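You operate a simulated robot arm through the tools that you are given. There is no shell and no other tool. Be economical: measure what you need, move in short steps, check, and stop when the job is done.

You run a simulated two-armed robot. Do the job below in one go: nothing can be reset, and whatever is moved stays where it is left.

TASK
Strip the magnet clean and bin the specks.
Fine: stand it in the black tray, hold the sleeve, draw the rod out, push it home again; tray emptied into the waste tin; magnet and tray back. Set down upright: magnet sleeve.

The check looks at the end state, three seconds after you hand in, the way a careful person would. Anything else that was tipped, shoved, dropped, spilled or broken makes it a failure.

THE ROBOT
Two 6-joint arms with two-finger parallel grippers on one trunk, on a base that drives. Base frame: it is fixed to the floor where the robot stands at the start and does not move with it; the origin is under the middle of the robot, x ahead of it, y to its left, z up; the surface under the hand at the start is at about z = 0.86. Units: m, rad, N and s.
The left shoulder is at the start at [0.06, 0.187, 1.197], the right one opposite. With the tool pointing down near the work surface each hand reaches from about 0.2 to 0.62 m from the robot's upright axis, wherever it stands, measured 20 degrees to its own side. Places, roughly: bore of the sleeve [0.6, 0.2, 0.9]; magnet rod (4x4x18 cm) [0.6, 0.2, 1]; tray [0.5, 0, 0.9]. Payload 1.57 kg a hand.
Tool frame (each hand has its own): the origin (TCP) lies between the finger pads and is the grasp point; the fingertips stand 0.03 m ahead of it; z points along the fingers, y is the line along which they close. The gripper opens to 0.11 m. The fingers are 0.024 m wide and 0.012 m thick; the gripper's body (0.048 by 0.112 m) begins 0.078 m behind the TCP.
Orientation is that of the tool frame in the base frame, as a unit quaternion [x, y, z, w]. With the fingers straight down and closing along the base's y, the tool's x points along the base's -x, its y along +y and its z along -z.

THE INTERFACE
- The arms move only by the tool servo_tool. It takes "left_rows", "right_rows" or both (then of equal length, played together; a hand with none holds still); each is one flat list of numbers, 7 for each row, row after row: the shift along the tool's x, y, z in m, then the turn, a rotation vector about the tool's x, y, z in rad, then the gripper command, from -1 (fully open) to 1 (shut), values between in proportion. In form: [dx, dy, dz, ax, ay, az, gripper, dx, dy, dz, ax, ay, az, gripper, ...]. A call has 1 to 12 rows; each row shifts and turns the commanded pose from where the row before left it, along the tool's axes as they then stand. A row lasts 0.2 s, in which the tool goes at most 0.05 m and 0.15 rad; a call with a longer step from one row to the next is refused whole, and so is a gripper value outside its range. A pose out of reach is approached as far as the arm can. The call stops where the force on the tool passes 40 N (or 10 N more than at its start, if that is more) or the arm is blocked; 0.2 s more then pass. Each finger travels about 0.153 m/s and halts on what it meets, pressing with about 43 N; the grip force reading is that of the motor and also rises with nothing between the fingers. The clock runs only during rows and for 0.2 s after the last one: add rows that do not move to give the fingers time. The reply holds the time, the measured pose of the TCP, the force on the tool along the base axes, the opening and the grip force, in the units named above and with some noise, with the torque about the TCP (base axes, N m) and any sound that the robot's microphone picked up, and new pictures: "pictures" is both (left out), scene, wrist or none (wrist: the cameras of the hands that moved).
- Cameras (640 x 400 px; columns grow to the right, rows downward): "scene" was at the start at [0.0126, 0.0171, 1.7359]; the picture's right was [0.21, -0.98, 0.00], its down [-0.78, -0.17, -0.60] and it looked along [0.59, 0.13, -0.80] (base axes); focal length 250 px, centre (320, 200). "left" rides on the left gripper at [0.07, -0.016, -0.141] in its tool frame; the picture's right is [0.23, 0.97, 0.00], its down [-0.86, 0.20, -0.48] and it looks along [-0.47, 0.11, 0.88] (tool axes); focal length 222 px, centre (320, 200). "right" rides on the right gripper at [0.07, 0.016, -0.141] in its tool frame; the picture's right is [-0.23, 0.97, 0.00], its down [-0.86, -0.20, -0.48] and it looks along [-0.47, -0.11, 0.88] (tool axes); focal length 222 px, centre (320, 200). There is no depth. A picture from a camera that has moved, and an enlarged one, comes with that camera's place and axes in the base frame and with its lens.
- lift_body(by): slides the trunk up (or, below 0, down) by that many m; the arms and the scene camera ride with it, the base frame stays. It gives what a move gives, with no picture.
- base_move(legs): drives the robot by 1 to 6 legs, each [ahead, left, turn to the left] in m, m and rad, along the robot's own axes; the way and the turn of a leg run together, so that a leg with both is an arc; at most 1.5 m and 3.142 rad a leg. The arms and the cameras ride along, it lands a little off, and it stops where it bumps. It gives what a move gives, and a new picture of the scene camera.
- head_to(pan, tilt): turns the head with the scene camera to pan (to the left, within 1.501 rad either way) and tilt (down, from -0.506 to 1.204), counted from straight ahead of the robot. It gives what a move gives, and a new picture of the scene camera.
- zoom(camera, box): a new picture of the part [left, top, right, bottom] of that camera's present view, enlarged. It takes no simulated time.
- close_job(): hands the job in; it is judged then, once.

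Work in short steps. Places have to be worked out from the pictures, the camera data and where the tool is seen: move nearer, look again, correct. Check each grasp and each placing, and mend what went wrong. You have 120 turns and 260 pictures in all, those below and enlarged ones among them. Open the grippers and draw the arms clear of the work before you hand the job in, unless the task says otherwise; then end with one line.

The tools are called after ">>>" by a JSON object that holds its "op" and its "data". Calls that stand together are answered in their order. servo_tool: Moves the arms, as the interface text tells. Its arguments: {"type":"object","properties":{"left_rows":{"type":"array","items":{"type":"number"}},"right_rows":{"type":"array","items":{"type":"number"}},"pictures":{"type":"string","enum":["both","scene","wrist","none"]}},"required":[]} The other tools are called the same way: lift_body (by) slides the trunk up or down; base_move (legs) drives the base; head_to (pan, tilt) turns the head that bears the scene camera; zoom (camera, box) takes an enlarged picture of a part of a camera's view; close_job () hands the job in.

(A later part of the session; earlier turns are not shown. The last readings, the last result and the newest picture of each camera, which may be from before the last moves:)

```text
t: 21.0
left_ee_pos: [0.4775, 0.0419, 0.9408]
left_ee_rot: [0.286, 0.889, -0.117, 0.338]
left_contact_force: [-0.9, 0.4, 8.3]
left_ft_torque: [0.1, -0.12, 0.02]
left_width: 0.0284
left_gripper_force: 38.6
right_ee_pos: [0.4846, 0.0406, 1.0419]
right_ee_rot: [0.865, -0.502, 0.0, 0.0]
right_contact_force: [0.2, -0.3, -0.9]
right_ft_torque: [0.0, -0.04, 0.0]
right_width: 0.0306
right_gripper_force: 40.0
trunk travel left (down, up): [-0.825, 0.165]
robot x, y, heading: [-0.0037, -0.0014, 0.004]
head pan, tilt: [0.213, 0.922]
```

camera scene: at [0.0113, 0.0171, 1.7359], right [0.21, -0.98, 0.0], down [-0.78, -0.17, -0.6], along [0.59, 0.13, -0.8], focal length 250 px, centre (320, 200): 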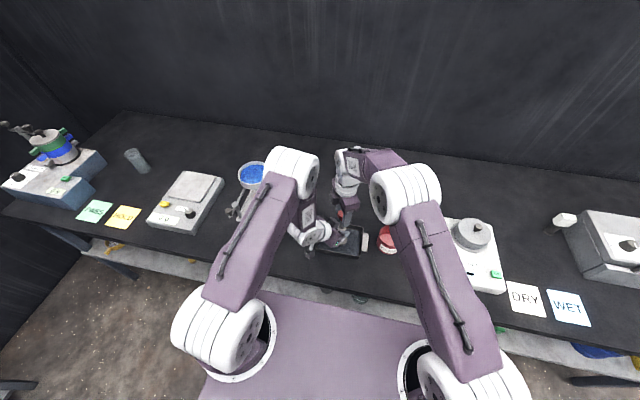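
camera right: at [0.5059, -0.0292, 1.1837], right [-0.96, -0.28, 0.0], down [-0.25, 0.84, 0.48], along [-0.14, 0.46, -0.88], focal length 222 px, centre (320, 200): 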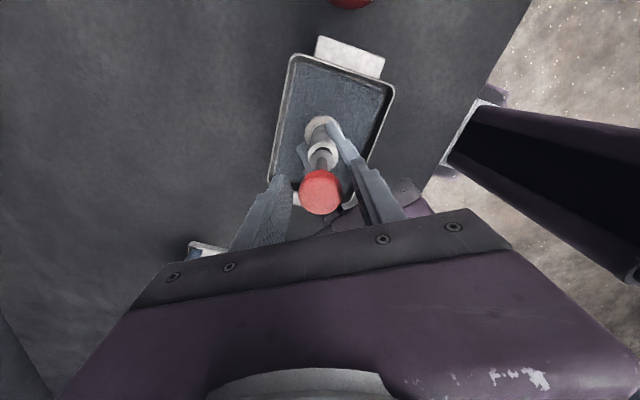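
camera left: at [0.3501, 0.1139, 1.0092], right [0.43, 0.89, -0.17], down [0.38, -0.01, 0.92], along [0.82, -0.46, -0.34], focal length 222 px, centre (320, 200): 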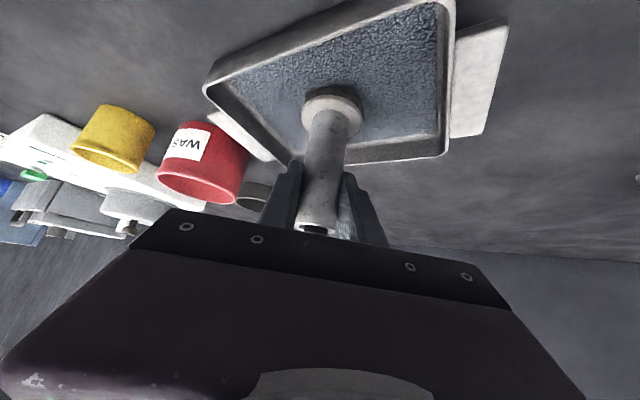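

Knob gripped (30.6 mm). I'll draw the rod straight up 6 cm and check that the sleeve stays put.

>>> {"op": "servo_tool", "data": {"right_rows": [0, 0, -0.01, 0, 0, 0, 1, 0, 0, -0.01, 0, 0, 0, 1, 0, 0, -0.01, 0, 0, 0, 1, 0, 0, -0.01, 0, 0, 0, 1, 0, 0, -0.01, 0, 0, 0, 1, 0, 0, -0.01, 0, 0, 0, 1, 0, 0, 0, 0, 0, 0, 1], "pictures": "both"}}

>>> {"op": "zoom", "data": {"camera": "scene", "box": [290, 160, 390, 260]}}

>>> {"op": "zoom", "data": {"camera": "right", "box": [220, 60, 440, 230]}}

```text
t: 22.6
left_ee_pos: [0.4773, 0.0407, 0.9401]
left_ee_rot: [0.285, 0.889, -0.117, 0.338]
left_contact_force: [-1.0, 1.2, 6.5]
left_ft_torque: [0.09, -0.13, -0.02]
left_width: 0.0283
left_gripper_force: 38.7
right_ee_pos: [0.4862, 0.0391, 1.1013]
right_ee_rot: [0.864, -0.503, 0.0, 0.0]
right_contact_force: [-0.1, 0.6, -1.1]
right_ft_torque: [-0.01, -0.01, 0.04]
right_width: 0.0304
right_gripper_force: 39.6
trunk travel left (down, up): [-0.825, 0.165]
robot x, y, heading: [-0.0008, -0.0015, -0.004]
head pan, tilt: [0.213, 0.922]
camera scene: at [0.0115, 0.0171, 1.7359], right [0.21, -0.98, 0.0], down [-0.78, -0.17, -0.6], along [0.59, 0.13, -0.8], focal length 250 px, centre (320, 200)
camera right: at [0.5062, -0.0295, 1.2441], right [-0.96, -0.28, 0.0], down [-0.25, 0.84, 0.48], along [-0.14, 0.46, -0.88], focal length 222 px, centre (320, 200)
```

scene: 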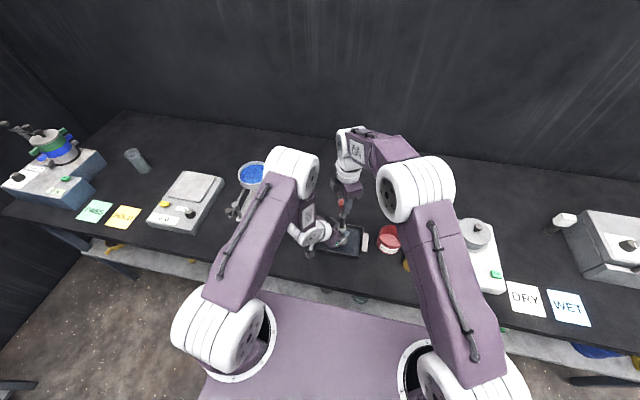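
right: 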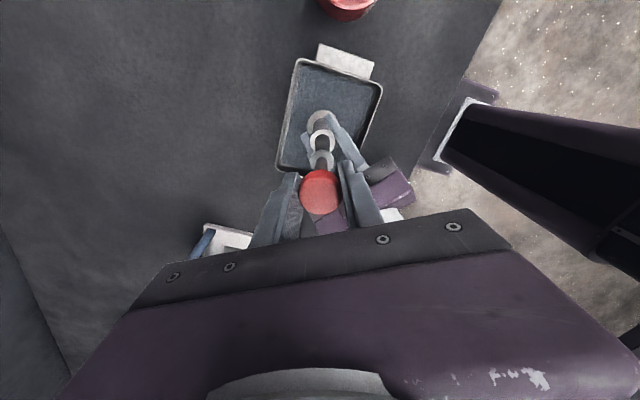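

```text
4.00 times, centred on (340, 210) of scene
camera zoom: at [0.0115, 0.0171, 1.7359], right [0.21, -0.98, 0.0], down [-0.78, -0.17, -0.6], along [0.59, 0.13, -0.8], focal length 999 px, centre (240, 160)
```

zoom: 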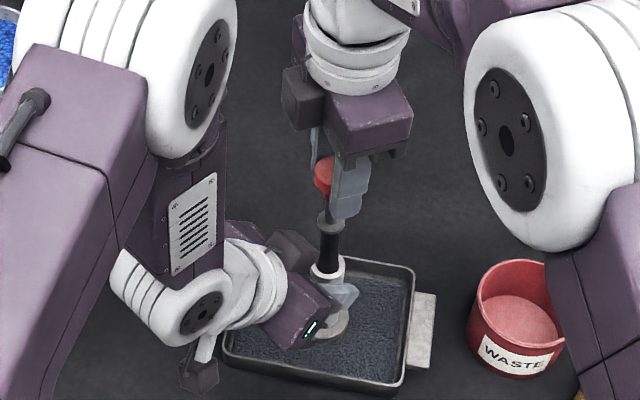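

```text
2.35 times, centred on (330, 145) of right
camera zoom: at [0.5062, -0.0295, 1.2441], right [-0.96, -0.28, 0.0], down [-0.25, 0.84, 0.48], along [-0.14, 0.46, -0.88], focal length 523 px, centre (296, 329)
```

zoom: 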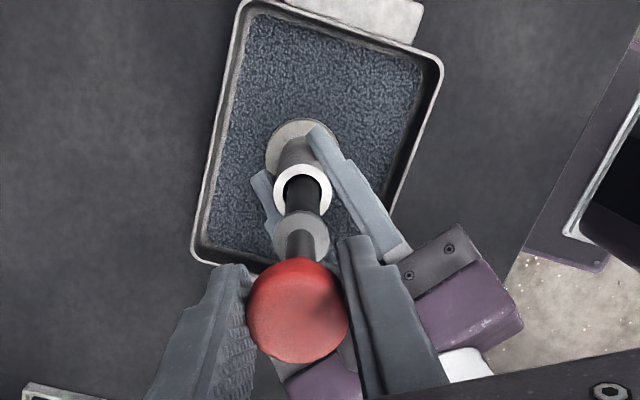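

The rod is sliding out freely and the sleeve is still. I'll draw another 3 cm and look.

>>> {"op": "servo_tool", "data": {"right_rows": [0, 0, -0.01, 0, 0, 0, 1, 0, 0, -0.01, 0, 0, 0, 1, 0, 0, -0.01, 0, 0, 0, 1, 0, 0, 0, 0, 0, 0, 1], "pictures": "wrist"}}

>>> {"op": "zoom", "data": {"camera": "scene", "box": [305, 180, 385, 260]}}

>>> {"op": "zoom", "data": {"camera": "left", "box": [200, 0, 480, 240]}}

```text
t: 23.6
left_ee_pos: [0.4785, 0.041, 0.9409]
left_ee_rot: [0.285, 0.889, -0.117, 0.338]
left_contact_force: [0.0, 0.6, 6.9]
left_ft_torque: [0.12, -0.15, -0.03]
left_width: 0.0286
left_gripper_force: 38.4
right_ee_pos: [0.4858, 0.0408, 1.1325]
right_ee_rot: [0.865, -0.503, 0.0, 0.0]
right_contact_force: [-0.7, -0.3, -1.2]
right_ft_torque: [0.0, -0.01, 0.0]
right_width: 0.0303
right_gripper_force: 39.5
trunk travel left (down, up): [-0.825, 0.165]
robot x, y, heading: [-0.0007, -0.0004, -0.0]
head pan, tilt: [0.213, 0.922]
camera right: at [0.5059, -0.0294, 1.2738], right [-0.96, -0.28, 0.0], down [-0.25, 0.84, 0.48], along [-0.14, 0.46, -0.88], focal length 222 px, centre (320, 200)
```

right: 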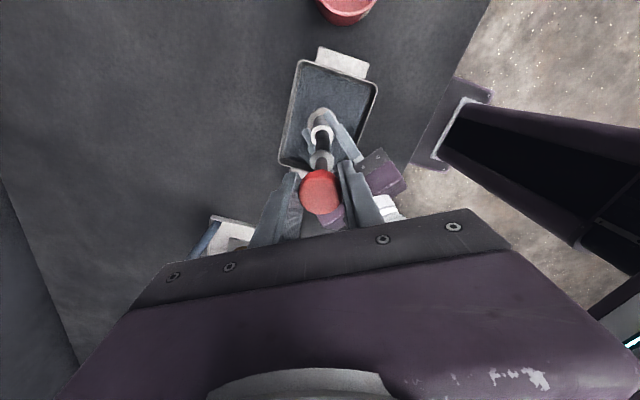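

```text
5.00 times, centred on (345, 220) of scene
camera zoom: at [0.0116, 0.0171, 1.7359], right [0.21, -0.98, 0.0], down [-0.78, -0.17, -0.6], along [0.59, 0.13, -0.8], focal length 1249 px, centre (195, 100)
```

zoom: 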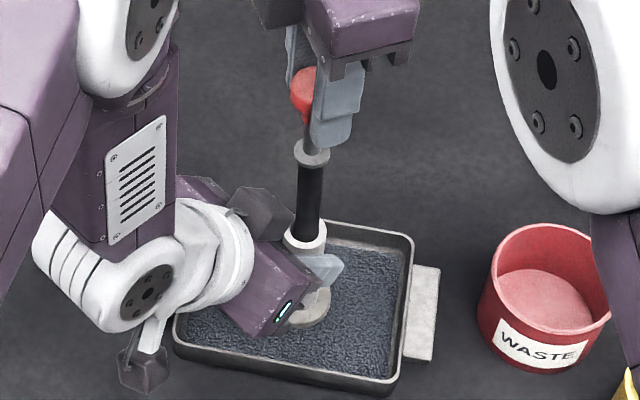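

```text
1.67 times, centred on (340, 120) of left
camera zoom: at [0.3498, 0.1144, 0.9992], right [0.43, 0.89, -0.17], down [0.38, -0.01, 0.92], along [0.82, -0.46, -0.34], focal length 370 px, centre (287, 333)
```

zoom: 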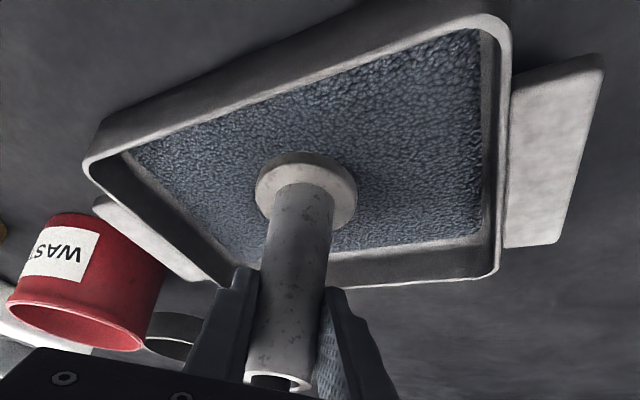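

The rod is still in the bore and no specks are visible yet. I'll draw another 2 cm.

>>> {"op": "servo_tool", "data": {"right_rows": [0, 0, -0.01, 0, 0, 0, 1, 0, 0, -0.01, 0, 0, 0, 1, 0, 0, 0, 0, 0, 0, 1], "pictures": "none"}}

>>> {"op": "zoom", "data": {"camera": "scene", "box": [305, 180, 385, 260]}}

>>> {"op": "zoom", "data": {"camera": "left", "box": [240, 50, 420, 200]}}

```text
t: 24.4
left_ee_pos: [0.4784, 0.0405, 0.9416]
left_ee_rot: [0.285, 0.89, -0.116, 0.338]
left_contact_force: [0.1, 0.6, 5.2]
left_ft_torque: [0.12, -0.14, -0.01]
left_width: 0.0286
left_gripper_force: 38.3
right_ee_pos: [0.4862, 0.0403, 1.1522]
right_ee_rot: [0.865, -0.503, 0.0, 0.0]
right_contact_force: [-0.5, 0.5, -0.9]
right_ft_torque: [0.0, 0.02, 0.02]
right_width: 0.0304
right_gripper_force: 39.7
trunk travel left (down, up): [-0.825, 0.165]
robot x, y, heading: [-0.0002, -0.0013, -0.003]
head pan, tilt: [0.213, 0.922]
```

```text
5.00 times, centred on (345, 220) of scene
camera zoom: at [0.0116, 0.0171, 1.7359], right [0.21, -0.98, 0.0], down [-0.78, -0.17, -0.6], along [0.59, 0.13, -0.8], focal length 1249 px, centre (195, 100)
```

zoom: 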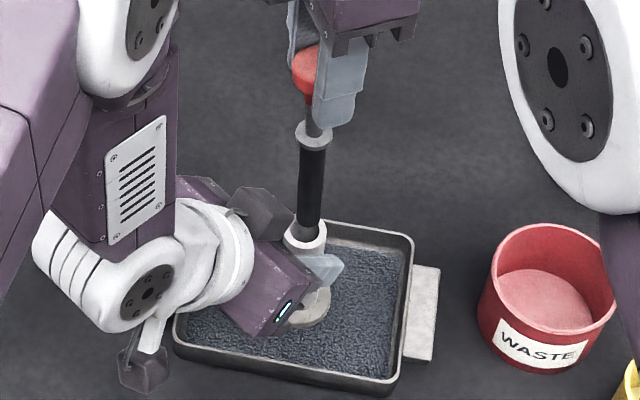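

```text
2.67 times, centred on (330, 125) of left
camera zoom: at [0.3499, 0.1144, 0.9992], right [0.43, 0.89, -0.17], down [0.38, -0.01, 0.92], along [0.82, -0.46, -0.34], focal length 592 px, centre (293, 400)
```

zoom: 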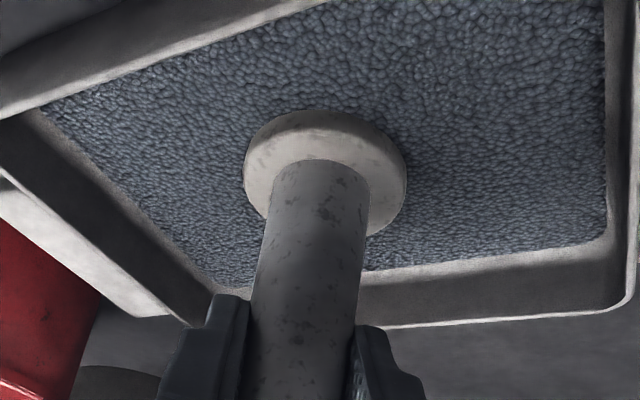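

Still drawing. Another 3 cm to get the rod clear.

>>> {"op": "servo_tool", "data": {"right_rows": [0, 0, -0.01, 0, 0, 0, 1, 0, 0, -0.01, 0, 0, 0, 1, 0, 0, -0.01, 0, 0, 0, 1, 0, 0, 0, 0, 0, 0, 1], "pictures": "none"}}

>>> {"op": "zoom", "data": {"camera": "scene", "box": [305, 180, 385, 260]}}

>>> {"op": "zoom", "data": {"camera": "right", "box": [260, 60, 400, 220]}}

```text
t: 25.4
left_ee_pos: [0.4785, 0.0415, 0.9412]
left_ee_rot: [0.285, 0.89, -0.116, 0.338]
left_contact_force: [0.0, -0.2, 5.8]
left_ft_torque: [0.1, -0.13, 0.0]
left_width: 0.0285
left_gripper_force: 38.5
right_ee_pos: [0.487, 0.0396, 1.182]
right_ee_rot: [0.865, -0.502, 0.0, 0.0]
right_contact_force: [-0.5, -0.1, -0.6]
right_ft_torque: [-0.02, -0.02, 0.04]
right_width: 0.0303
right_gripper_force: 39.8
trunk travel left (down, up): [-0.825, 0.165]
robot x, y, heading: [0.0039, -0.0004, 0.003]
head pan, tilt: [0.213, 0.922]
```

```text
5.00 times, centred on (345, 220) of scene
camera zoom: at [0.0117, 0.0171, 1.7359], right [0.21, -0.98, 0.0], down [-0.78, -0.17, -0.6], along [0.59, 0.13, -0.8], focal length 1249 px, centre (195, 100)
```

zoom: 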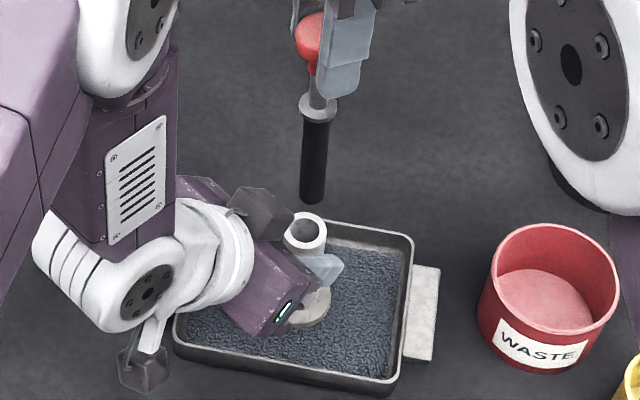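

```text
2.50 times, centred on (330, 140) of right
camera zoom: at [0.5061, -0.0293, 1.3238], right [-0.96, -0.28, 0.0], down [-0.25, 0.84, 0.48], along [-0.14, 0.46, -0.88], focal length 555 px, centre (295, 350)
```

zoom: 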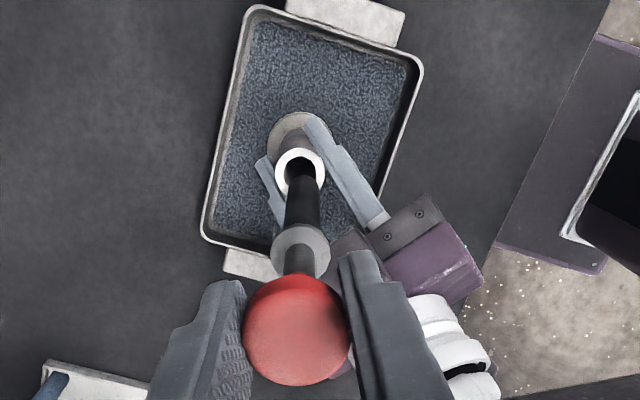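

The rod is fully out above the bore. So the magnet can't pick the specks up again, I'll raise sleeve and rod together 6 cm above the tray before re-inserting, and look at what dropped.

>>> {"op": "servo_tool", "data": {"left_rows": [0, 0, 0, 0, 0, 0, 1, 0, 0, 0, 0, 0, 0, 1, -0.0067, 0, -0.0075, 0, 0, 0, 1, -0.0134, 0, -0.0149, 0, 0, 0, 1, -0.0134, 0, -0.0149, 0, 0, 0, 1, -0.0067, 0, -0.0075, 0, 0, 0, 1, 0, 0, 0, 0, 0, 0, 1], "right_rows": [0, 0, 0, 0, 0, 0, 1, 0, 0, 0, 0, 0, 0, 1, 0, 0, -0.01, 0, 0, 0, 1, 0, 0, -0.02, 0, 0, 0, 1, 0, 0, -0.02, 0, 0, 0, 1, 0, 0, -0.01, 0, 0, 0, 1, 0, 0, 0, 0, 0, 0, 1], "pictures": "none"}}

>>> {"op": "zoom", "data": {"camera": "scene", "box": [295, 160, 395, 260]}}

>>> {"op": "zoom", "data": {"camera": "left", "box": [220, 0, 480, 220]}}

>>> {"op": "zoom", "data": {"camera": "right", "box": [260, 60, 400, 200]}}

```text
t: 27.0
left_ee_pos: [0.4781, 0.0425, 1.0001]
left_ee_rot: [0.285, 0.89, -0.117, 0.337]
left_contact_force: [0.3, -0.5, -1.3]
left_ft_torque: [0.01, -0.02, 0.0]
left_width: 0.0286
left_gripper_force: 38.4
right_ee_pos: [0.4873, 0.0398, 1.2423]
right_ee_rot: [0.865, -0.502, 0.0, 0.001]
right_contact_force: [0.4, 0.5, -1.2]
right_ft_torque: [0.0, 0.01, 0.01]
right_width: 0.0306
right_gripper_force: 39.9
trunk travel left (down, up): [-0.825, 0.165]
robot x, y, heading: [0.0021, -0.0023, -0.003]
head pan, tilt: [0.213, 0.922]
```

```text
4.00 times, centred on (345, 210) of scene
camera zoom: at [0.0129, 0.0172, 1.7359], right [0.21, -0.98, 0.0], down [-0.78, -0.17, -0.6], along [0.59, 0.13, -0.8], focal length 999 px, centre (220, 160)
```

zoom: 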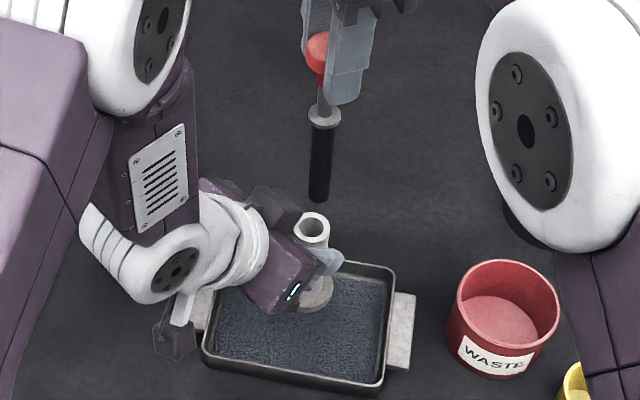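

```text
1.82 times, centred on (350, 110) of left
camera zoom: at [0.3505, 0.1155, 1.0588], right [0.43, 0.89, -0.17], down [0.38, -0.01, 0.92], along [0.82, -0.46, -0.35], focal length 404 px, centre (266, 364)
```

zoom: 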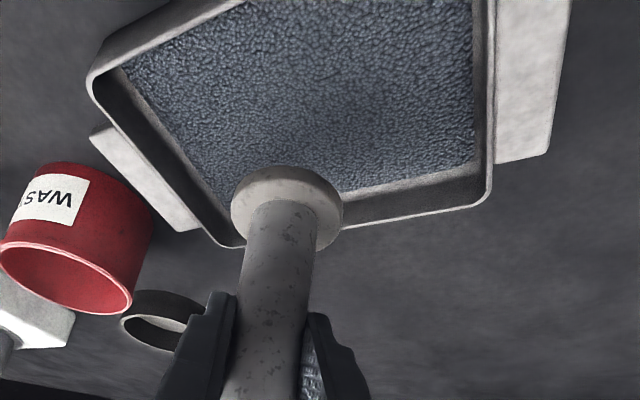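

```text
2.86 times, centred on (330, 130) of right
camera zoom: at [0.5073, -0.0289, 1.3835], right [-0.96, -0.28, 0.0], down [-0.25, 0.84, 0.48], along [-0.14, 0.46, -0.88], focal length 635 px, centre (291, 400)
```

zoom: 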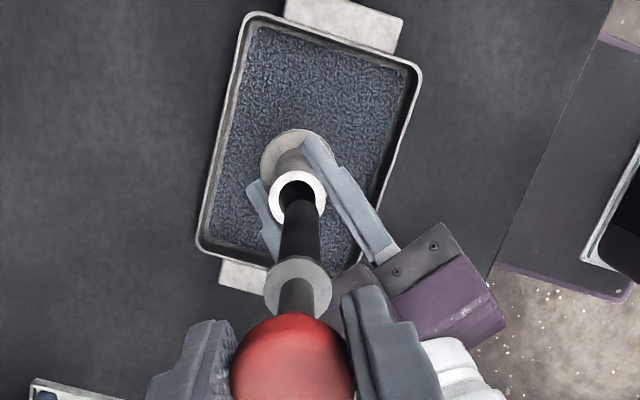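

Tray is below and rod above the bore. Image lines say the rod should shift about 1.5 mm toward the robot. I'll apply that and lower carefully to the bore mouth.

>>> {"op": "servo_tool", "data": {"right_rows": [-0.0007, 0.0013, 0.005, 0, 0, 0, 1, 0, 0, 0.005, 0, 0, 0, 1, 0, 0, 0.004, 0, 0, 0, 1, 0, 0, 0, 0, 0, 0, 1], "pictures": "none"}}

>>> {"op": "zoom", "data": {"camera": "scene", "box": [320, 180, 370, 230]}}

>>> {"op": "zoom", "data": {"camera": "right", "box": [285, 80, 365, 160]}}

```text
t: 28.0
left_ee_pos: [0.4786, 0.0417, 1.0012]
left_ee_rot: [0.286, 0.889, -0.118, 0.338]
left_contact_force: [0.2, 0.2, -1.1]
left_ft_torque: [0.0, 0.0, 0.0]
left_width: 0.0287
left_gripper_force: 38.3
right_ee_pos: [0.4859, 0.0398, 1.2284]
right_ee_rot: [0.865, -0.502, 0.001, 0.0]
right_contact_force: [0.0, 0.2, -1.1]
right_ft_torque: [0.02, -0.02, -0.03]
right_width: 0.0304
right_gripper_force: 39.6
trunk travel left (down, up): [-0.825, 0.165]
robot x, y, heading: [-0.0031, 0.0004, -0.005]
head pan, tilt: [0.213, 0.922]
```

```text
8.00 times, centred on (345, 205) of scene
camera zoom: at [0.0129, 0.0172, 1.7359], right [0.21, -0.98, 0.0], down [-0.78, -0.17, -0.6], along [0.59, 0.13, -0.8], focal length 1998 px, centre (120, 160)
```

zoom: 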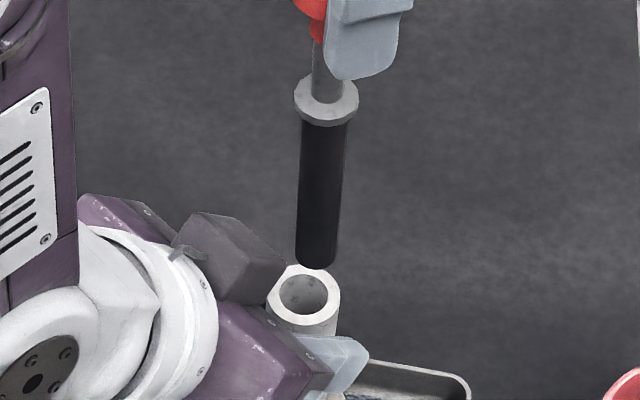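

```text
5.00 times, centred on (325, 120) of right
camera zoom: at [0.5059, -0.0293, 1.3692], right [-0.96, -0.28, 0.0], down [-0.25, 0.84, 0.48], along [-0.14, 0.46, -0.88], focal length 1111 px, centre (295, 600)
```

zoom: 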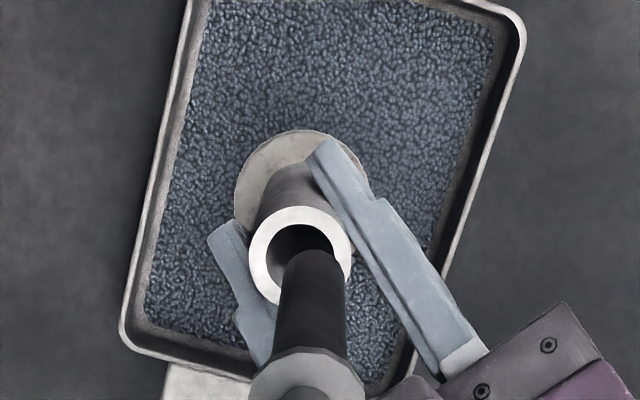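

The pictures show sleeve and rod share a tilt of about 2° (bottoms toward −y) in the grips. I'll rotate both hands 0.038 rad about base x to stand them vertical, which should also line up the tip.

>>> {"op": "servo_tool", "data": {"left_rows": [0, 0, 0, -0.0231, 0.0223, 0.0204, 1, 0, 0, 0, 0, 0, 0, 1, 0, 0, 0, 0, 0, 0, 1], "right_rows": [0.0006, -0.0011, 0, 0.0188, -0.033, 0, 1, 0, 0, 0, 0, 0, 0, 1, 0, 0, 0, 0, 0, 0, 1], "pictures": "none"}}

>>> {"op": "zoom", "data": {"camera": "scene", "box": [320, 180, 370, 230]}}

>>> {"op": "zoom", "data": {"camera": "right", "box": [285, 80, 365, 160]}}

>>> {"op": "zoom", "data": {"camera": "left", "box": [220, 60, 440, 240]}}

```text
t: 28.8
left_ee_pos: [0.4782, 0.042, 1.0004]
left_ee_rot: [0.291, 0.891, -0.1, 0.333]
left_contact_force: [0.6, 0.2, -0.9]
left_ft_torque: [0.0, -0.02, -0.03]
left_width: 0.0284
left_gripper_force: 38.8
right_ee_pos: [0.4874, 0.0403, 1.2274]
right_ee_rot: [0.865, -0.502, -0.009, -0.016]
right_contact_force: [-0.2, -0.7, -1.4]
right_ft_torque: [-0.02, -0.02, -0.01]
right_width: 0.0303
right_gripper_force: 39.6
trunk travel left (down, up): [-0.825, 0.165]
robot x, y, heading: [0.003, -0.0032, 0.001]
head pan, tilt: [0.213, 0.922]
```

```text
8.00 times, centred on (345, 205) of scene
camera zoom: at [0.013, 0.0177, 1.7359], right [0.21, -0.98, 0.0], down [-0.78, -0.17, -0.6], along [0.59, 0.13, -0.8], focal length 1998 px, centre (120, 160)
```

zoom: 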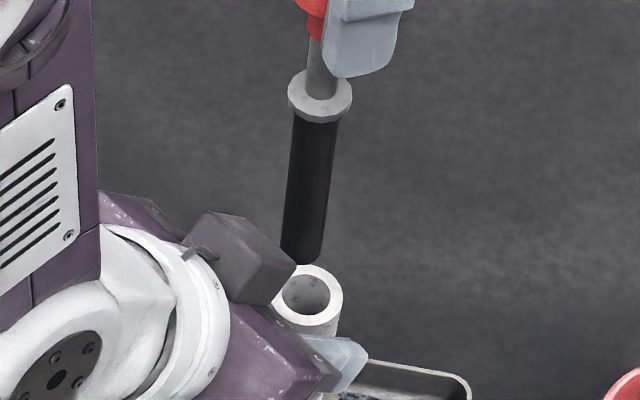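

```text
5.00 times, centred on (325, 120) of right
camera zoom: at [0.5073, -0.0342, 1.3664], right [-0.96, -0.28, -0.01], down [-0.25, 0.82, 0.51], along [-0.14, 0.49, -0.86], focal length 1111 px, centre (295, 600)
```

zoom: 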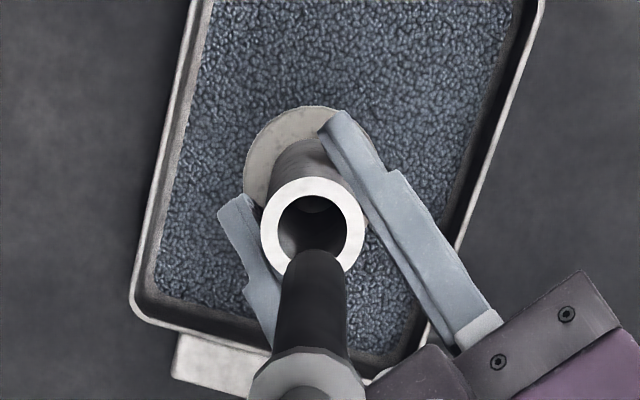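

```text
2.22 times, centred on (330, 150) of left
camera zoom: at [0.3509, 0.1133, 1.0615], right [0.43, 0.89, -0.13], down [0.38, -0.05, 0.92], along [0.82, -0.45, -0.36], focal length 494 px, centre (298, 311)
```

zoom: 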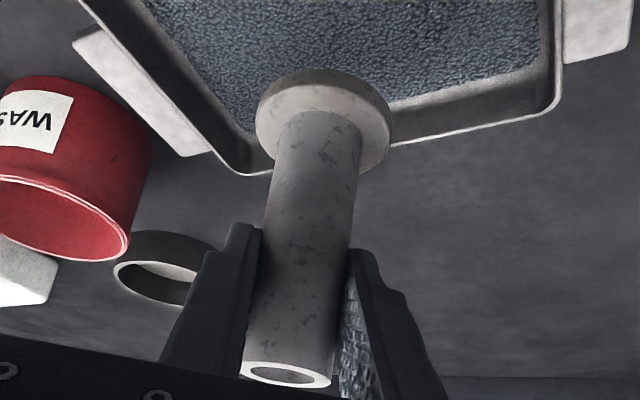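

Both are vertical now, but I overshot: the tip is about 4 mm toward +y, with slight rod tilt in x. I'll correct the right hand.

>>> {"op": "servo_tool", "data": {"right_rows": [0.0028, 0.0035, 0, 0.0217, 0.0124, 0, 1, 0, 0, 0, 0, 0, 0, 1, 0, 0, 0, 0, 0, 0, 1], "pictures": "none"}}

>>> {"op": "zoom", "data": {"camera": "scene", "box": [320, 180, 370, 230]}}

>>> {"op": "zoom", "data": {"camera": "right", "box": [285, 80, 365, 160]}}

```text
t: 29.6
left_ee_pos: [0.4792, 0.0428, 1.0006]
left_ee_rot: [0.291, 0.892, -0.1, 0.332]
left_contact_force: [-0.3, 0.2, -1.3]
left_ft_torque: [-0.01, 0.02, -0.04]
left_width: 0.0285
left_gripper_force: 38.6
right_ee_pos: [0.4859, 0.0368, 1.226]
right_ee_rot: [0.864, -0.502, 0.001, -0.023]
right_contact_force: [-0.6, 0.4, -2.3]
right_ft_torque: [0.0, 0.02, -0.02]
right_width: 0.0302
right_gripper_force: 39.4
trunk travel left (down, up): [-0.825, 0.165]
robot x, y, heading: [0.0001, -0.0019, 0.001]
head pan, tilt: [0.213, 0.922]
```

```text
8.00 times, centred on (345, 205) of scene
camera zoom: at [0.0133, 0.0172, 1.7359], right [0.21, -0.98, 0.0], down [-0.78, -0.17, -0.6], along [0.59, 0.13, -0.8], focal length 1998 px, centre (120, 160)
```

zoom: 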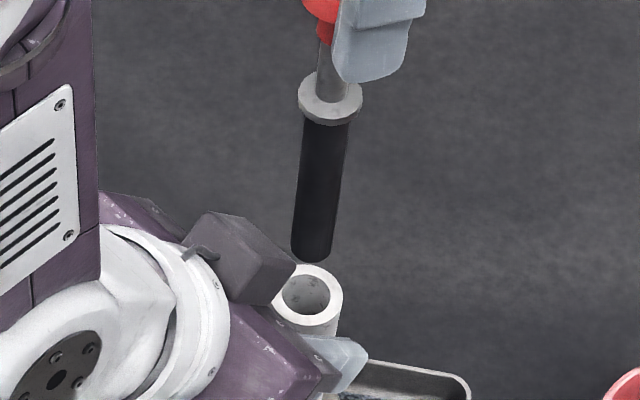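

```text
5.00 times, centred on (325, 120) of right
camera zoom: at [0.5021, -0.0385, 1.3667], right [-0.96, -0.28, -0.03], down [-0.26, 0.82, 0.5], along [-0.11, 0.49, -0.86], focal length 1111 px, centre (295, 600)
```

zoom: 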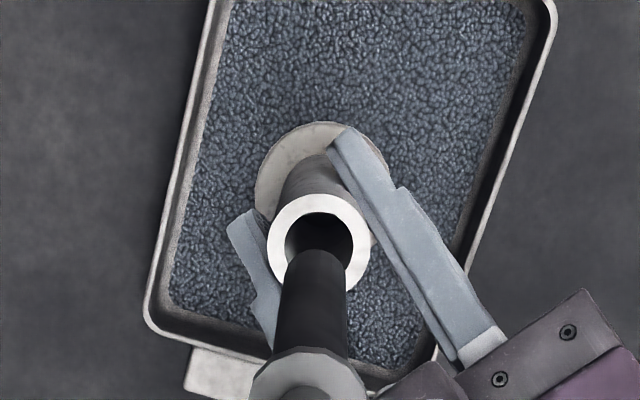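

Scene and wrist views now both show the tip over the bore within about 0.5 mm and the rod vertical. Lowering slowly along true vertical.

>>> {"op": "servo_tool", "data": {"right_rows": [-0.0002, 0.0006, 0.004, 0, 0, 0, 1, 0.0001, 0.00016, 0.004, 0, 0, 0, 1, 0.0001, 0.00016, 0.004, 0, 0, 0, 1, 0.0001, 0.00016, 0.004, 0, 0, 0, 1, 0.0001, 0.00016, 0.004, 0, 0, 0, 1, 0, 0, 0, 0, 0, 0, 1], "pictures": "none"}}

>>> {"op": "zoom", "data": {"camera": "scene", "box": [320, 180, 370, 230]}}

>>> {"op": "zoom", "data": {"camera": "right", "box": [285, 80, 365, 160]}}

```text
t: 31.0
left_ee_pos: [0.4779, 0.0415, 1.0009]
left_ee_rot: [0.291, 0.892, -0.1, 0.333]
left_contact_force: [0.3, 0.0, -1.3]
left_ft_torque: [0.01, -0.02, 0.0]
left_width: 0.0284
left_gripper_force: 38.7
right_ee_pos: [0.4834, 0.036, 1.2067]
right_ee_rot: [0.865, -0.502, 0.001, -0.023]
right_contact_force: [0.9, -0.1, -0.4]
right_ft_torque: [0.04, -0.02, 0.01]
right_width: 0.0305
right_gripper_force: 39.3
trunk travel left (down, up): [-0.825, 0.165]
robot x, y, heading: [0.0016, 0.0039, 0.003]
head pan, tilt: [0.213, 0.922]
```

```text
8.00 times, centred on (345, 205) of scene
camera zoom: at [0.0128, 0.0172, 1.7359], right [0.21, -0.98, 0.0], down [-0.78, -0.17, -0.6], along [0.59, 0.13, -0.8], focal length 1998 px, centre (120, 160)
```

zoom: 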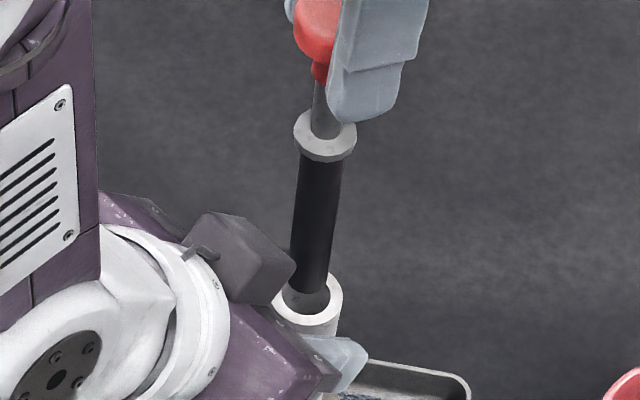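

```text
5.00 times, centred on (325, 120) of right
camera zoom: at [0.5006, -0.0384, 1.3463], right [-0.96, -0.28, -0.03], down [-0.26, 0.82, 0.5], along [-0.11, 0.49, -0.86], focal length 1111 px, centre (295, 600)
```

zoom: 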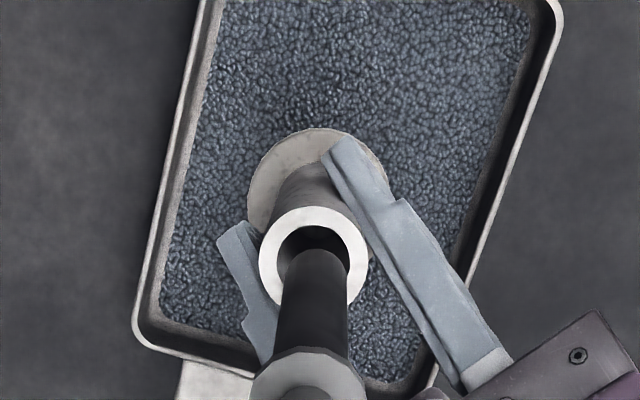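

The tip looks centred over the mouth with no force yet. Continuing down 15 mm.

>>> {"op": "servo_tool", "data": {"right_rows": [6e-05, 0.00012, 0.003, 0, 0, 0, 1, 6e-05, 0.00012, 0.003, 0, 0, 0, 1, 6e-05, 0.00012, 0.003, 0, 0, 0, 1, 6e-05, 0.00012, 0.003, 0, 0, 0, 1, 6e-05, 0.00012, 0.003, 0, 0, 0, 1, 0, 0, 0, 0, 0, 0, 1], "pictures": "none"}}

>>> {"op": "zoom", "data": {"camera": "scene", "box": [320, 180, 370, 230]}}

>>> {"op": "zoom", "data": {"camera": "right", "box": [285, 80, 365, 160]}}

```text
t: 32.4
left_ee_pos: [0.4788, 0.0416, 1.0012]
left_ee_rot: [0.29, 0.892, -0.1, 0.333]
left_contact_force: [1.4, -0.5, -1.2]
left_ft_torque: [-0.03, -0.01, 0.0]
left_width: 0.0286
left_gripper_force: 38.6
right_ee_pos: [0.4839, 0.0363, 1.1915]
right_ee_rot: [0.864, -0.503, 0.002, -0.022]
right_contact_force: [0.6, -0.4, -1.2]
right_ft_torque: [-0.01, -0.02, 0.02]
right_width: 0.03
right_gripper_force: 39.3
trunk travel left (down, up): [-0.825, 0.165]
robot x, y, heading: [0.0009, -0.0012, -0.0]
head pan, tilt: [0.213, 0.922]
```

```text
8.00 times, centred on (345, 205) of scene
camera zoom: at [0.0129, 0.0172, 1.7359], right [0.21, -0.98, 0.0], down [-0.78, -0.17, -0.6], along [0.59, 0.13, -0.8], focal length 1998 px, centre (120, 160)
```

zoom: 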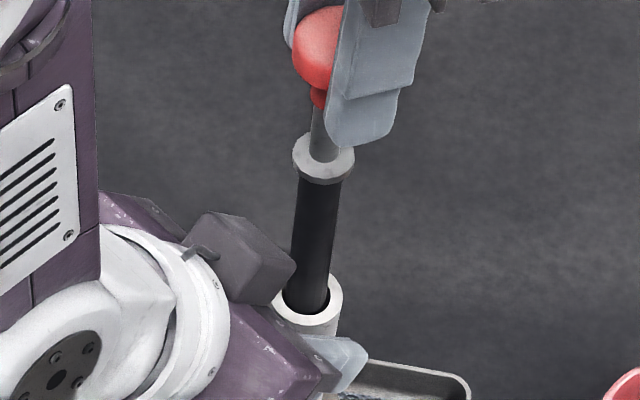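

```text
5.00 times, centred on (325, 120) of right
camera zoom: at [0.5011, -0.0388, 1.3316], right [-0.96, -0.28, -0.03], down [-0.26, 0.82, 0.5], along [-0.11, 0.49, -0.86], focal length 1111 px, centre (295, 600)
```

zoom: 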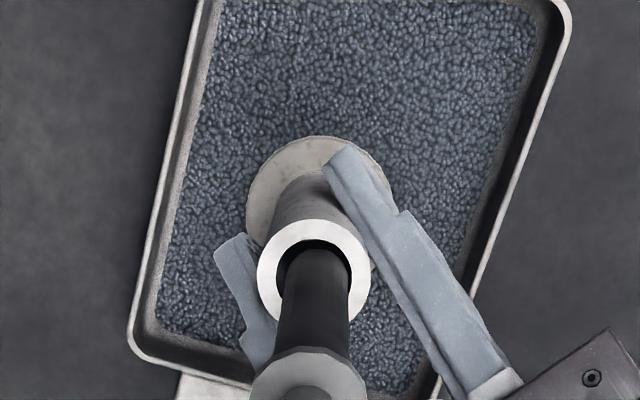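

The rod has entered the bore without force. Pushing on 5 cm.

>>> {"op": "servo_tool", "data": {"right_rows": [0.0001, 0.0002, 0.005, 0, 0, 0, 1, 0.0001, 0.0002, 0.005, 0, 0, 0, 1, 0.0001, 0.0002, 0.005, 0, 0, 0, 1, 0.0001, 0.0002, 0.005, 0, 0, 0, 1, 0.0001, 0.0002, 0.005, 0, 0, 0, 1, 0.0001, 0.0002, 0.005, 0, 0, 0, 1, 0.0001, 0.0002, 0.005, 0, 0, 0, 1, 0.0001, 0.0002, 0.005, 0, 0, 0, 1, 0.0001, 0.0002, 0.005, 0, 0, 0, 1, 0.0001, 0.0002, 0.005, 0, 0, 0, 1, 0, 0, 0, 0, 0, 0, 1], "pictures": "none"}}

>>> {"op": "zoom", "data": {"camera": "scene", "box": [320, 180, 370, 230]}}

>>> {"op": "zoom", "data": {"camera": "right", "box": [285, 80, 365, 160]}}

```text
t: 34.8
left_ee_pos: [0.4789, 0.0438, 1.0016]
left_ee_rot: [0.291, 0.891, -0.1, 0.333]
left_contact_force: [0.3, -0.5, -0.7]
left_ft_torque: [0.01, 0.03, -0.02]
left_width: 0.0284
left_gripper_force: 38.4
right_ee_pos: [0.4845, 0.0354, 1.1422]
right_ee_rot: [0.864, -0.503, 0.002, -0.023]
right_contact_force: [-0.3, 1.0, -1.0]
right_ft_torque: [0.04, -0.01, 0.01]
right_width: 0.0302
right_gripper_force: 39.8
trunk travel left (down, up): [-0.825, 0.165]
robot x, y, heading: [0.0016, -0.0034, 0.003]
head pan, tilt: [0.213, 0.922]
```

```text
8.00 times, centred on (345, 205) of scene
camera zoom: at [0.0129, 0.0172, 1.7359], right [0.21, -0.98, 0.0], down [-0.78, -0.17, -0.6], along [0.59, 0.13, -0.8], focal length 1998 px, centre (120, 160)
```

zoom: 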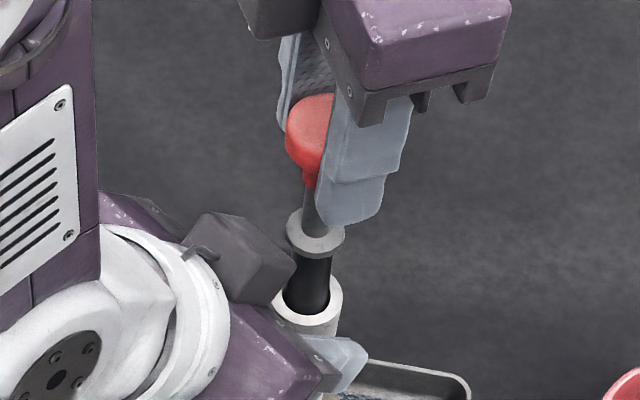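

```text
5.00 times, centred on (325, 120) of right
camera zoom: at [0.5013, -0.0395, 1.2817], right [-0.96, -0.28, -0.03], down [-0.26, 0.82, 0.5], along [-0.11, 0.49, -0.86], focal length 1111 px, centre (295, 600)
```

zoom: 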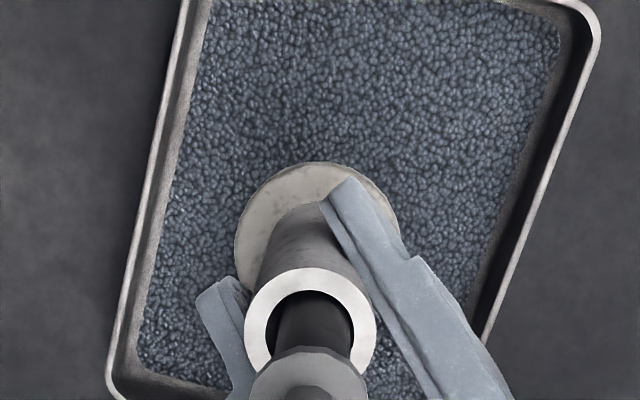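

Sliding in freely. About 4 cm remain; I'll push 3.4 cm, then feel for the stop.

>>> {"op": "servo_tool", "data": {"right_rows": [0.0001, 0.0002, 0.005, 0, 0, 0, 1, 0.0001, 0.0002, 0.005, 0, 0, 0, 1, 0.0001, 0.0002, 0.005, 0, 0, 0, 1, 0.0001, 0.0002, 0.005, 0, 0, 0, 1, 0.0001, 0.0002, 0.005, 0, 0, 0, 1, 0.0001, 0.0002, 0.005, 0, 0, 0, 1, 0.0001, 0.00016, 0.004, 0, 0, 0, 1, 0, 0, 0, 0, 0, 0, 1], "pictures": "none"}}

>>> {"op": "zoom", "data": {"camera": "scene", "box": [320, 180, 370, 230]}}

>>> {"op": "zoom", "data": {"camera": "right", "box": [285, 100, 365, 180]}}

```text
t: 36.6
left_ee_pos: [0.4795, 0.0422, 1.0009]
left_ee_rot: [0.291, 0.892, -0.099, 0.332]
left_contact_force: [-0.4, 0.2, -0.8]
left_ft_torque: [-0.03, 0.04, 0.02]
left_width: 0.0285
left_gripper_force: 38.2
right_ee_pos: [0.4843, 0.0361, 1.1077]
right_ee_rot: [0.865, -0.502, 0.0, -0.023]
right_contact_force: [0.0, 0.2, -0.4]
right_ft_torque: [0.09, -0.07, -0.03]
right_width: 0.0306
right_gripper_force: 40.2
trunk travel left (down, up): [-0.825, 0.165]
robot x, y, heading: [0.0037, -0.0001, 0.003]
head pan, tilt: [0.213, 0.922]
```

```text
8.00 times, centred on (345, 205) of scene
camera zoom: at [0.0129, 0.0172, 1.7359], right [0.21, -0.98, 0.0], down [-0.78, -0.17, -0.6], along [0.59, 0.13, -0.8], focal length 1998 px, centre (120, 160)
```

zoom: 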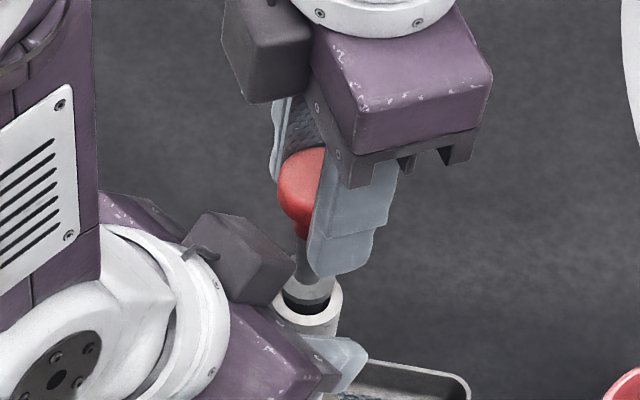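

```text
5.00 times, centred on (325, 140) of right
camera zoom: at [0.5011, -0.0388, 1.2477], right [-0.96, -0.28, -0.03], down [-0.26, 0.82, 0.5], along [-0.11, 0.49, -0.86], focal length 1111 px, centre (295, 500)
```

zoom: 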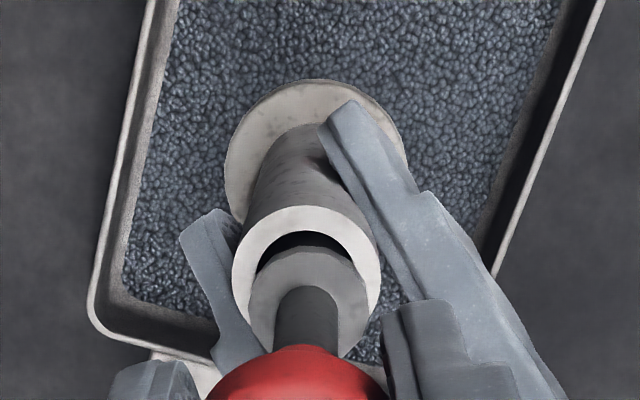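

The collar is about 5–8 mm from the rim. Pressing down in 1.5 mm steps.

>>> {"op": "servo_tool", "data": {"right_rows": [3e-05, 6e-05, 0.0015, 0, 0, 0, 1, 3e-05, 6e-05, 0.0015, 0, 0, 0, 1, 3e-05, 6e-05, 0.0015, 0, 0, 0, 1, 3e-05, 6e-05, 0.0015, 0, 0, 0, 1, 0, 0, 0, 0, 0, 0, 1], "pictures": "none"}}

>>> {"op": "zoom", "data": {"camera": "scene", "box": [325, 195, 365, 235]}}

>>> {"op": "zoom", "data": {"camera": "right", "box": [285, 100, 365, 180]}}

```text
t: 37.8
left_ee_pos: [0.4782, 0.0416, 0.9991]
left_ee_rot: [0.291, 0.892, -0.1, 0.332]
left_contact_force: [2.5, -2.1, -10.0]
left_ft_torque: [-0.12, -0.09, -0.02]
left_width: 0.0287
left_gripper_force: 38.8
right_ee_pos: [0.4827, 0.0358, 1.1028]
right_ee_rot: [0.864, -0.503, 0.001, -0.021]
right_contact_force: [-1.5, 1.7, 7.6]
right_ft_torque: [0.28, 0.33, 0.02]
right_width: 0.0305
right_gripper_force: 40.0
trunk travel left (down, up): [-0.825, 0.165]
robot x, y, heading: [-0.0001, 0.0012, -0.002]
head pan, tilt: [0.213, 0.922]
```

```text
10.00 times, centred on (345, 215) of scene
camera zoom: at [0.0129, 0.0172, 1.7359], right [0.21, -0.98, 0.0], down [-0.78, -0.17, -0.6], along [0.59, 0.13, -0.8], focal length 2498 px, centre (70, 50)
```

zoom: 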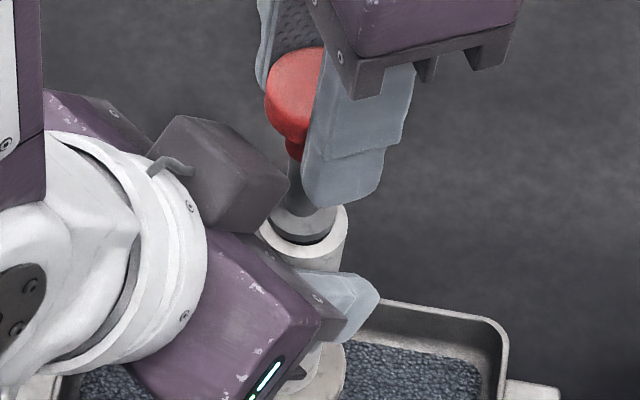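

```text
5.00 times, centred on (325, 140) of right
camera zoom: at [0.5008, -0.0386, 1.2417], right [-0.96, -0.28, -0.03], down [-0.26, 0.82, 0.5], along [-0.11, 0.49, -0.86], focal length 1111 px, centre (295, 500)
```

zoom: 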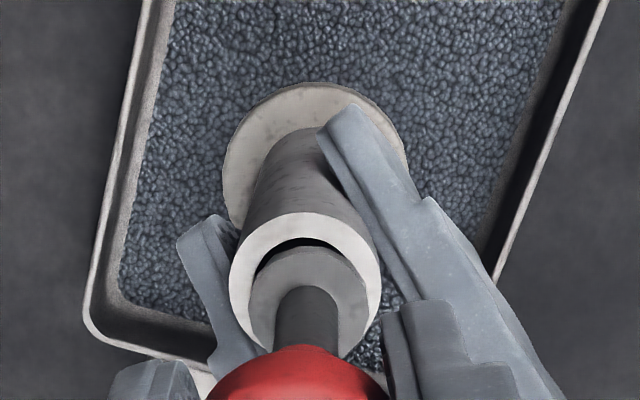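

Resistance of about 9 N: either the stop or a small catch, about 2–3 mm short of the original spacing. I'll press 2.5 mm more and compare.

>>> {"op": "servo_tool", "data": {"right_rows": [2e-05, 4e-05, 0.001, 0, 0, 0, 1, 2e-05, 4e-05, 0.001, 0, 0, 0, 1, 1e-05, 2e-05, 0.0005, 0, 0, 0, 1, 0, 0, 0, 0, 0, 0, 1], "pictures": "none"}}

>>> {"op": "zoom", "data": {"camera": "right", "box": [295, 130, 355, 190]}}

```text
t: 38.8
left_ee_pos: [0.4765, 0.0422, 0.9989]
left_ee_rot: [0.291, 0.892, -0.1, 0.33]
left_contact_force: [0.9, -3.0, -28.8]
left_ft_torque: [-0.16, 0.07, -0.02]
left_width: 0.0286
left_gripper_force: 38.5
right_ee_pos: [0.485, 0.0364, 1.1003]
right_ee_rot: [0.864, -0.502, 0.002, -0.024]
right_contact_force: [-0.2, 3.7, 27.0]
right_ft_torque: [0.7, 0.17, -0.02]
right_width: 0.0304
right_gripper_force: 39.3
trunk travel left (down, up): [-0.825, 0.165]
robot x, y, heading: [-0.0009, 0.0005, -0.004]
head pan, tilt: [0.213, 0.922]
```

```text
6.67 times, centred on (325, 160) of right
camera zoom: at [0.5012, -0.0388, 1.2402], right [-0.96, -0.28, -0.04], down [-0.26, 0.82, 0.5], along [-0.11, 0.49, -0.86], focal length 1481 px, centre (287, 467)
```

zoom: 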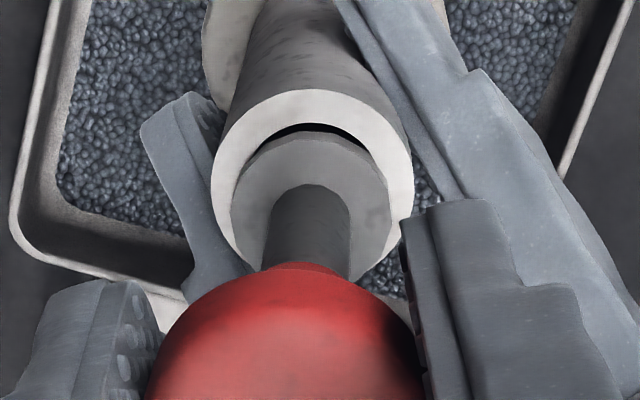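

The force rose steeply to 27 N and the spacing (0.101) now equals the original: the rod is home. I'll unload the pressure and open the right gripper.

>>> {"op": "servo_tool", "data": {"right_rows": [-5e-05, -0.0001, -0.0025, 0, 0, 0, 1, 0, 0, 0, 0, 0, 0, 1, 0, 0, 0, 0, 0, 0, 0.5, 0, 0, 0, 0, 0, 0, 0.2, 0, 0, 0, 0, 0, 0, 0.1], "pictures": "none"}}

>>> {"op": "zoom", "data": {"camera": "right", "box": [220, 60, 440, 230]}}

```text
t: 40.0
left_ee_pos: [0.4791, 0.0415, 1.0018]
left_ee_rot: [0.291, 0.892, -0.099, 0.332]
left_contact_force: [0.3, 0.9, -2.5]
left_ft_torque: [0.02, -0.01, 0.0]
left_width: 0.0285
left_gripper_force: 38.2
right_ee_pos: [0.4836, 0.0357, 1.1026]
right_ee_rot: [0.864, -0.502, 0.0, -0.022]
right_contact_force: [-0.4, -0.5, 0.2]
right_ft_torque: [-0.04, 0.02, 0.0]
right_width: 0.0494
right_gripper_force: 0.1
trunk travel left (down, up): [-0.825, 0.165]
robot x, y, heading: [0.0005, -0.0006, 0.002]
head pan, tilt: [0.213, 0.922]
```

```text
2.35 times, centred on (330, 145) of right
camera zoom: at [0.5005, -0.0389, 1.2415], right [-0.96, -0.28, -0.03], down [-0.26, 0.82, 0.5], along [-0.12, 0.49, -0.86], focal length 523 px, centre (296, 329)
```

zoom: 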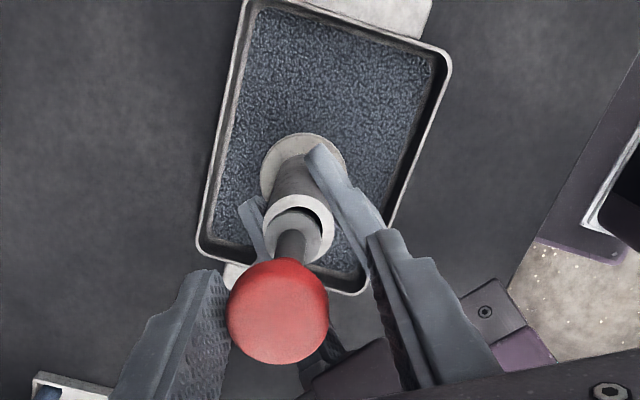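

The rod stays in place. Raising the right hand clear, straight up.

>>> {"op": "servo_tool", "data": {"right_rows": [-0.0004, -0.0006, -0.02, 0, 0, 0, 0.0, -0.0005, -0.001, -0.025, 0, 0, 0, 0.0, -0.0005, -0.001, -0.025, 0, 0, 0, 0.0, -0.0006, -0.0012, -0.03, 0, 0, 0, 0.0, -0.0006, -0.0012, -0.03, 0, 0, 0, 0.0, 0.03, 0.02, -0.01, 0, 0, 0, 0, 0.03, 0.02, -0.01, 0, 0, 0, 0, 0.03, 0.02, -0.01, 0, 0, 0, 0, 0.03, 0.02, -0.01, 0, 0, 0, 0], "pictures": "both"}}

>>> {"op": "zoom", "data": {"camera": "scene", "box": [300, 170, 390, 260]}}

```text
t: 42.0
left_ee_pos: [0.4782, 0.0416, 1.0009]
left_ee_rot: [0.292, 0.891, -0.099, 0.332]
left_contact_force: [0.5, -0.2, -1.7]
left_ft_torque: [0.02, 0.01, 0.01]
left_width: 0.0285
left_gripper_force: 38.4
right_ee_pos: [0.4698, -0.1112, 1.2668]
right_ee_rot: [0.864, -0.502, 0.0, -0.023]
right_contact_force: [0.7, -0.4, -0.2]
right_ft_torque: [0.01, -0.03, 0.01]
right_width: 0.0548
right_gripper_force: 0.1
trunk travel left (down, up): [-0.825, 0.165]
robot x, y, heading: [-0.0031, 0.0018, -0.003]
head pan, tilt: [0.213, 0.922]
camera scene: at [0.0124, 0.0151, 1.7359], right [0.21, -0.98, 0.0], down [-0.78, -0.17, -0.6], along [0.59, 0.13, -0.8], focal length 250 px, centre (320, 200)
camera right: at [0.4886, -0.1861, 1.4062], right [-0.96, -0.28, -0.03], down [-0.26, 0.82, 0.5], along [-0.12, 0.49, -0.86], focal length 222 px, centre (320, 200)
```

scene: 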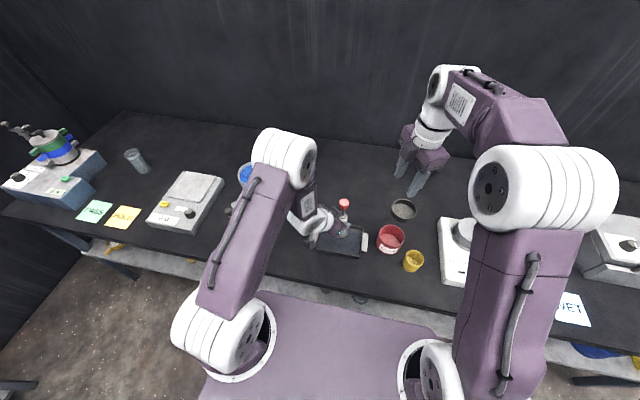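
right: 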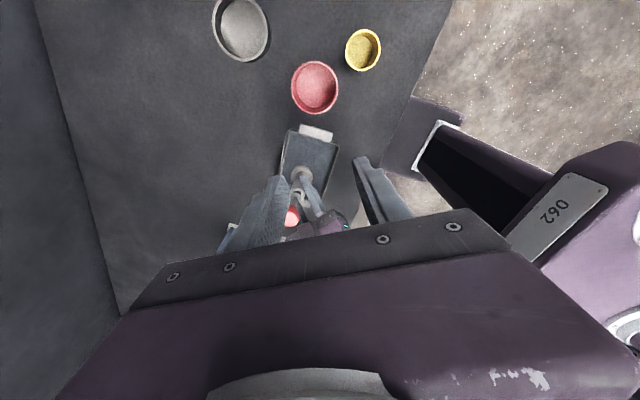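

```text
4.44 times, centred on (345, 215) of scene
camera zoom: at [0.0124, 0.0151, 1.7359], right [0.21, -0.98, 0.0], down [-0.78, -0.17, -0.6], along [0.59, 0.13, -0.8], focal length 1110 px, centre (209, 133)
```

zoom: 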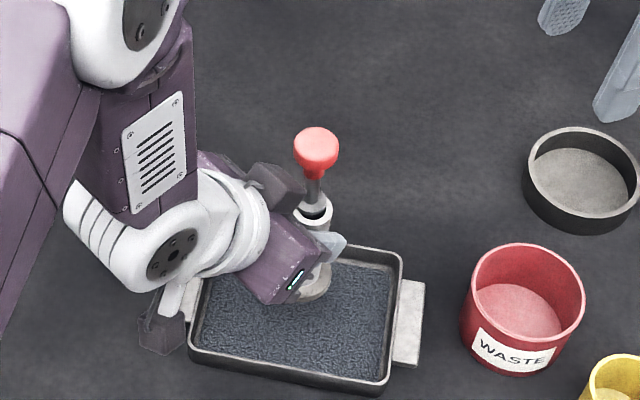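

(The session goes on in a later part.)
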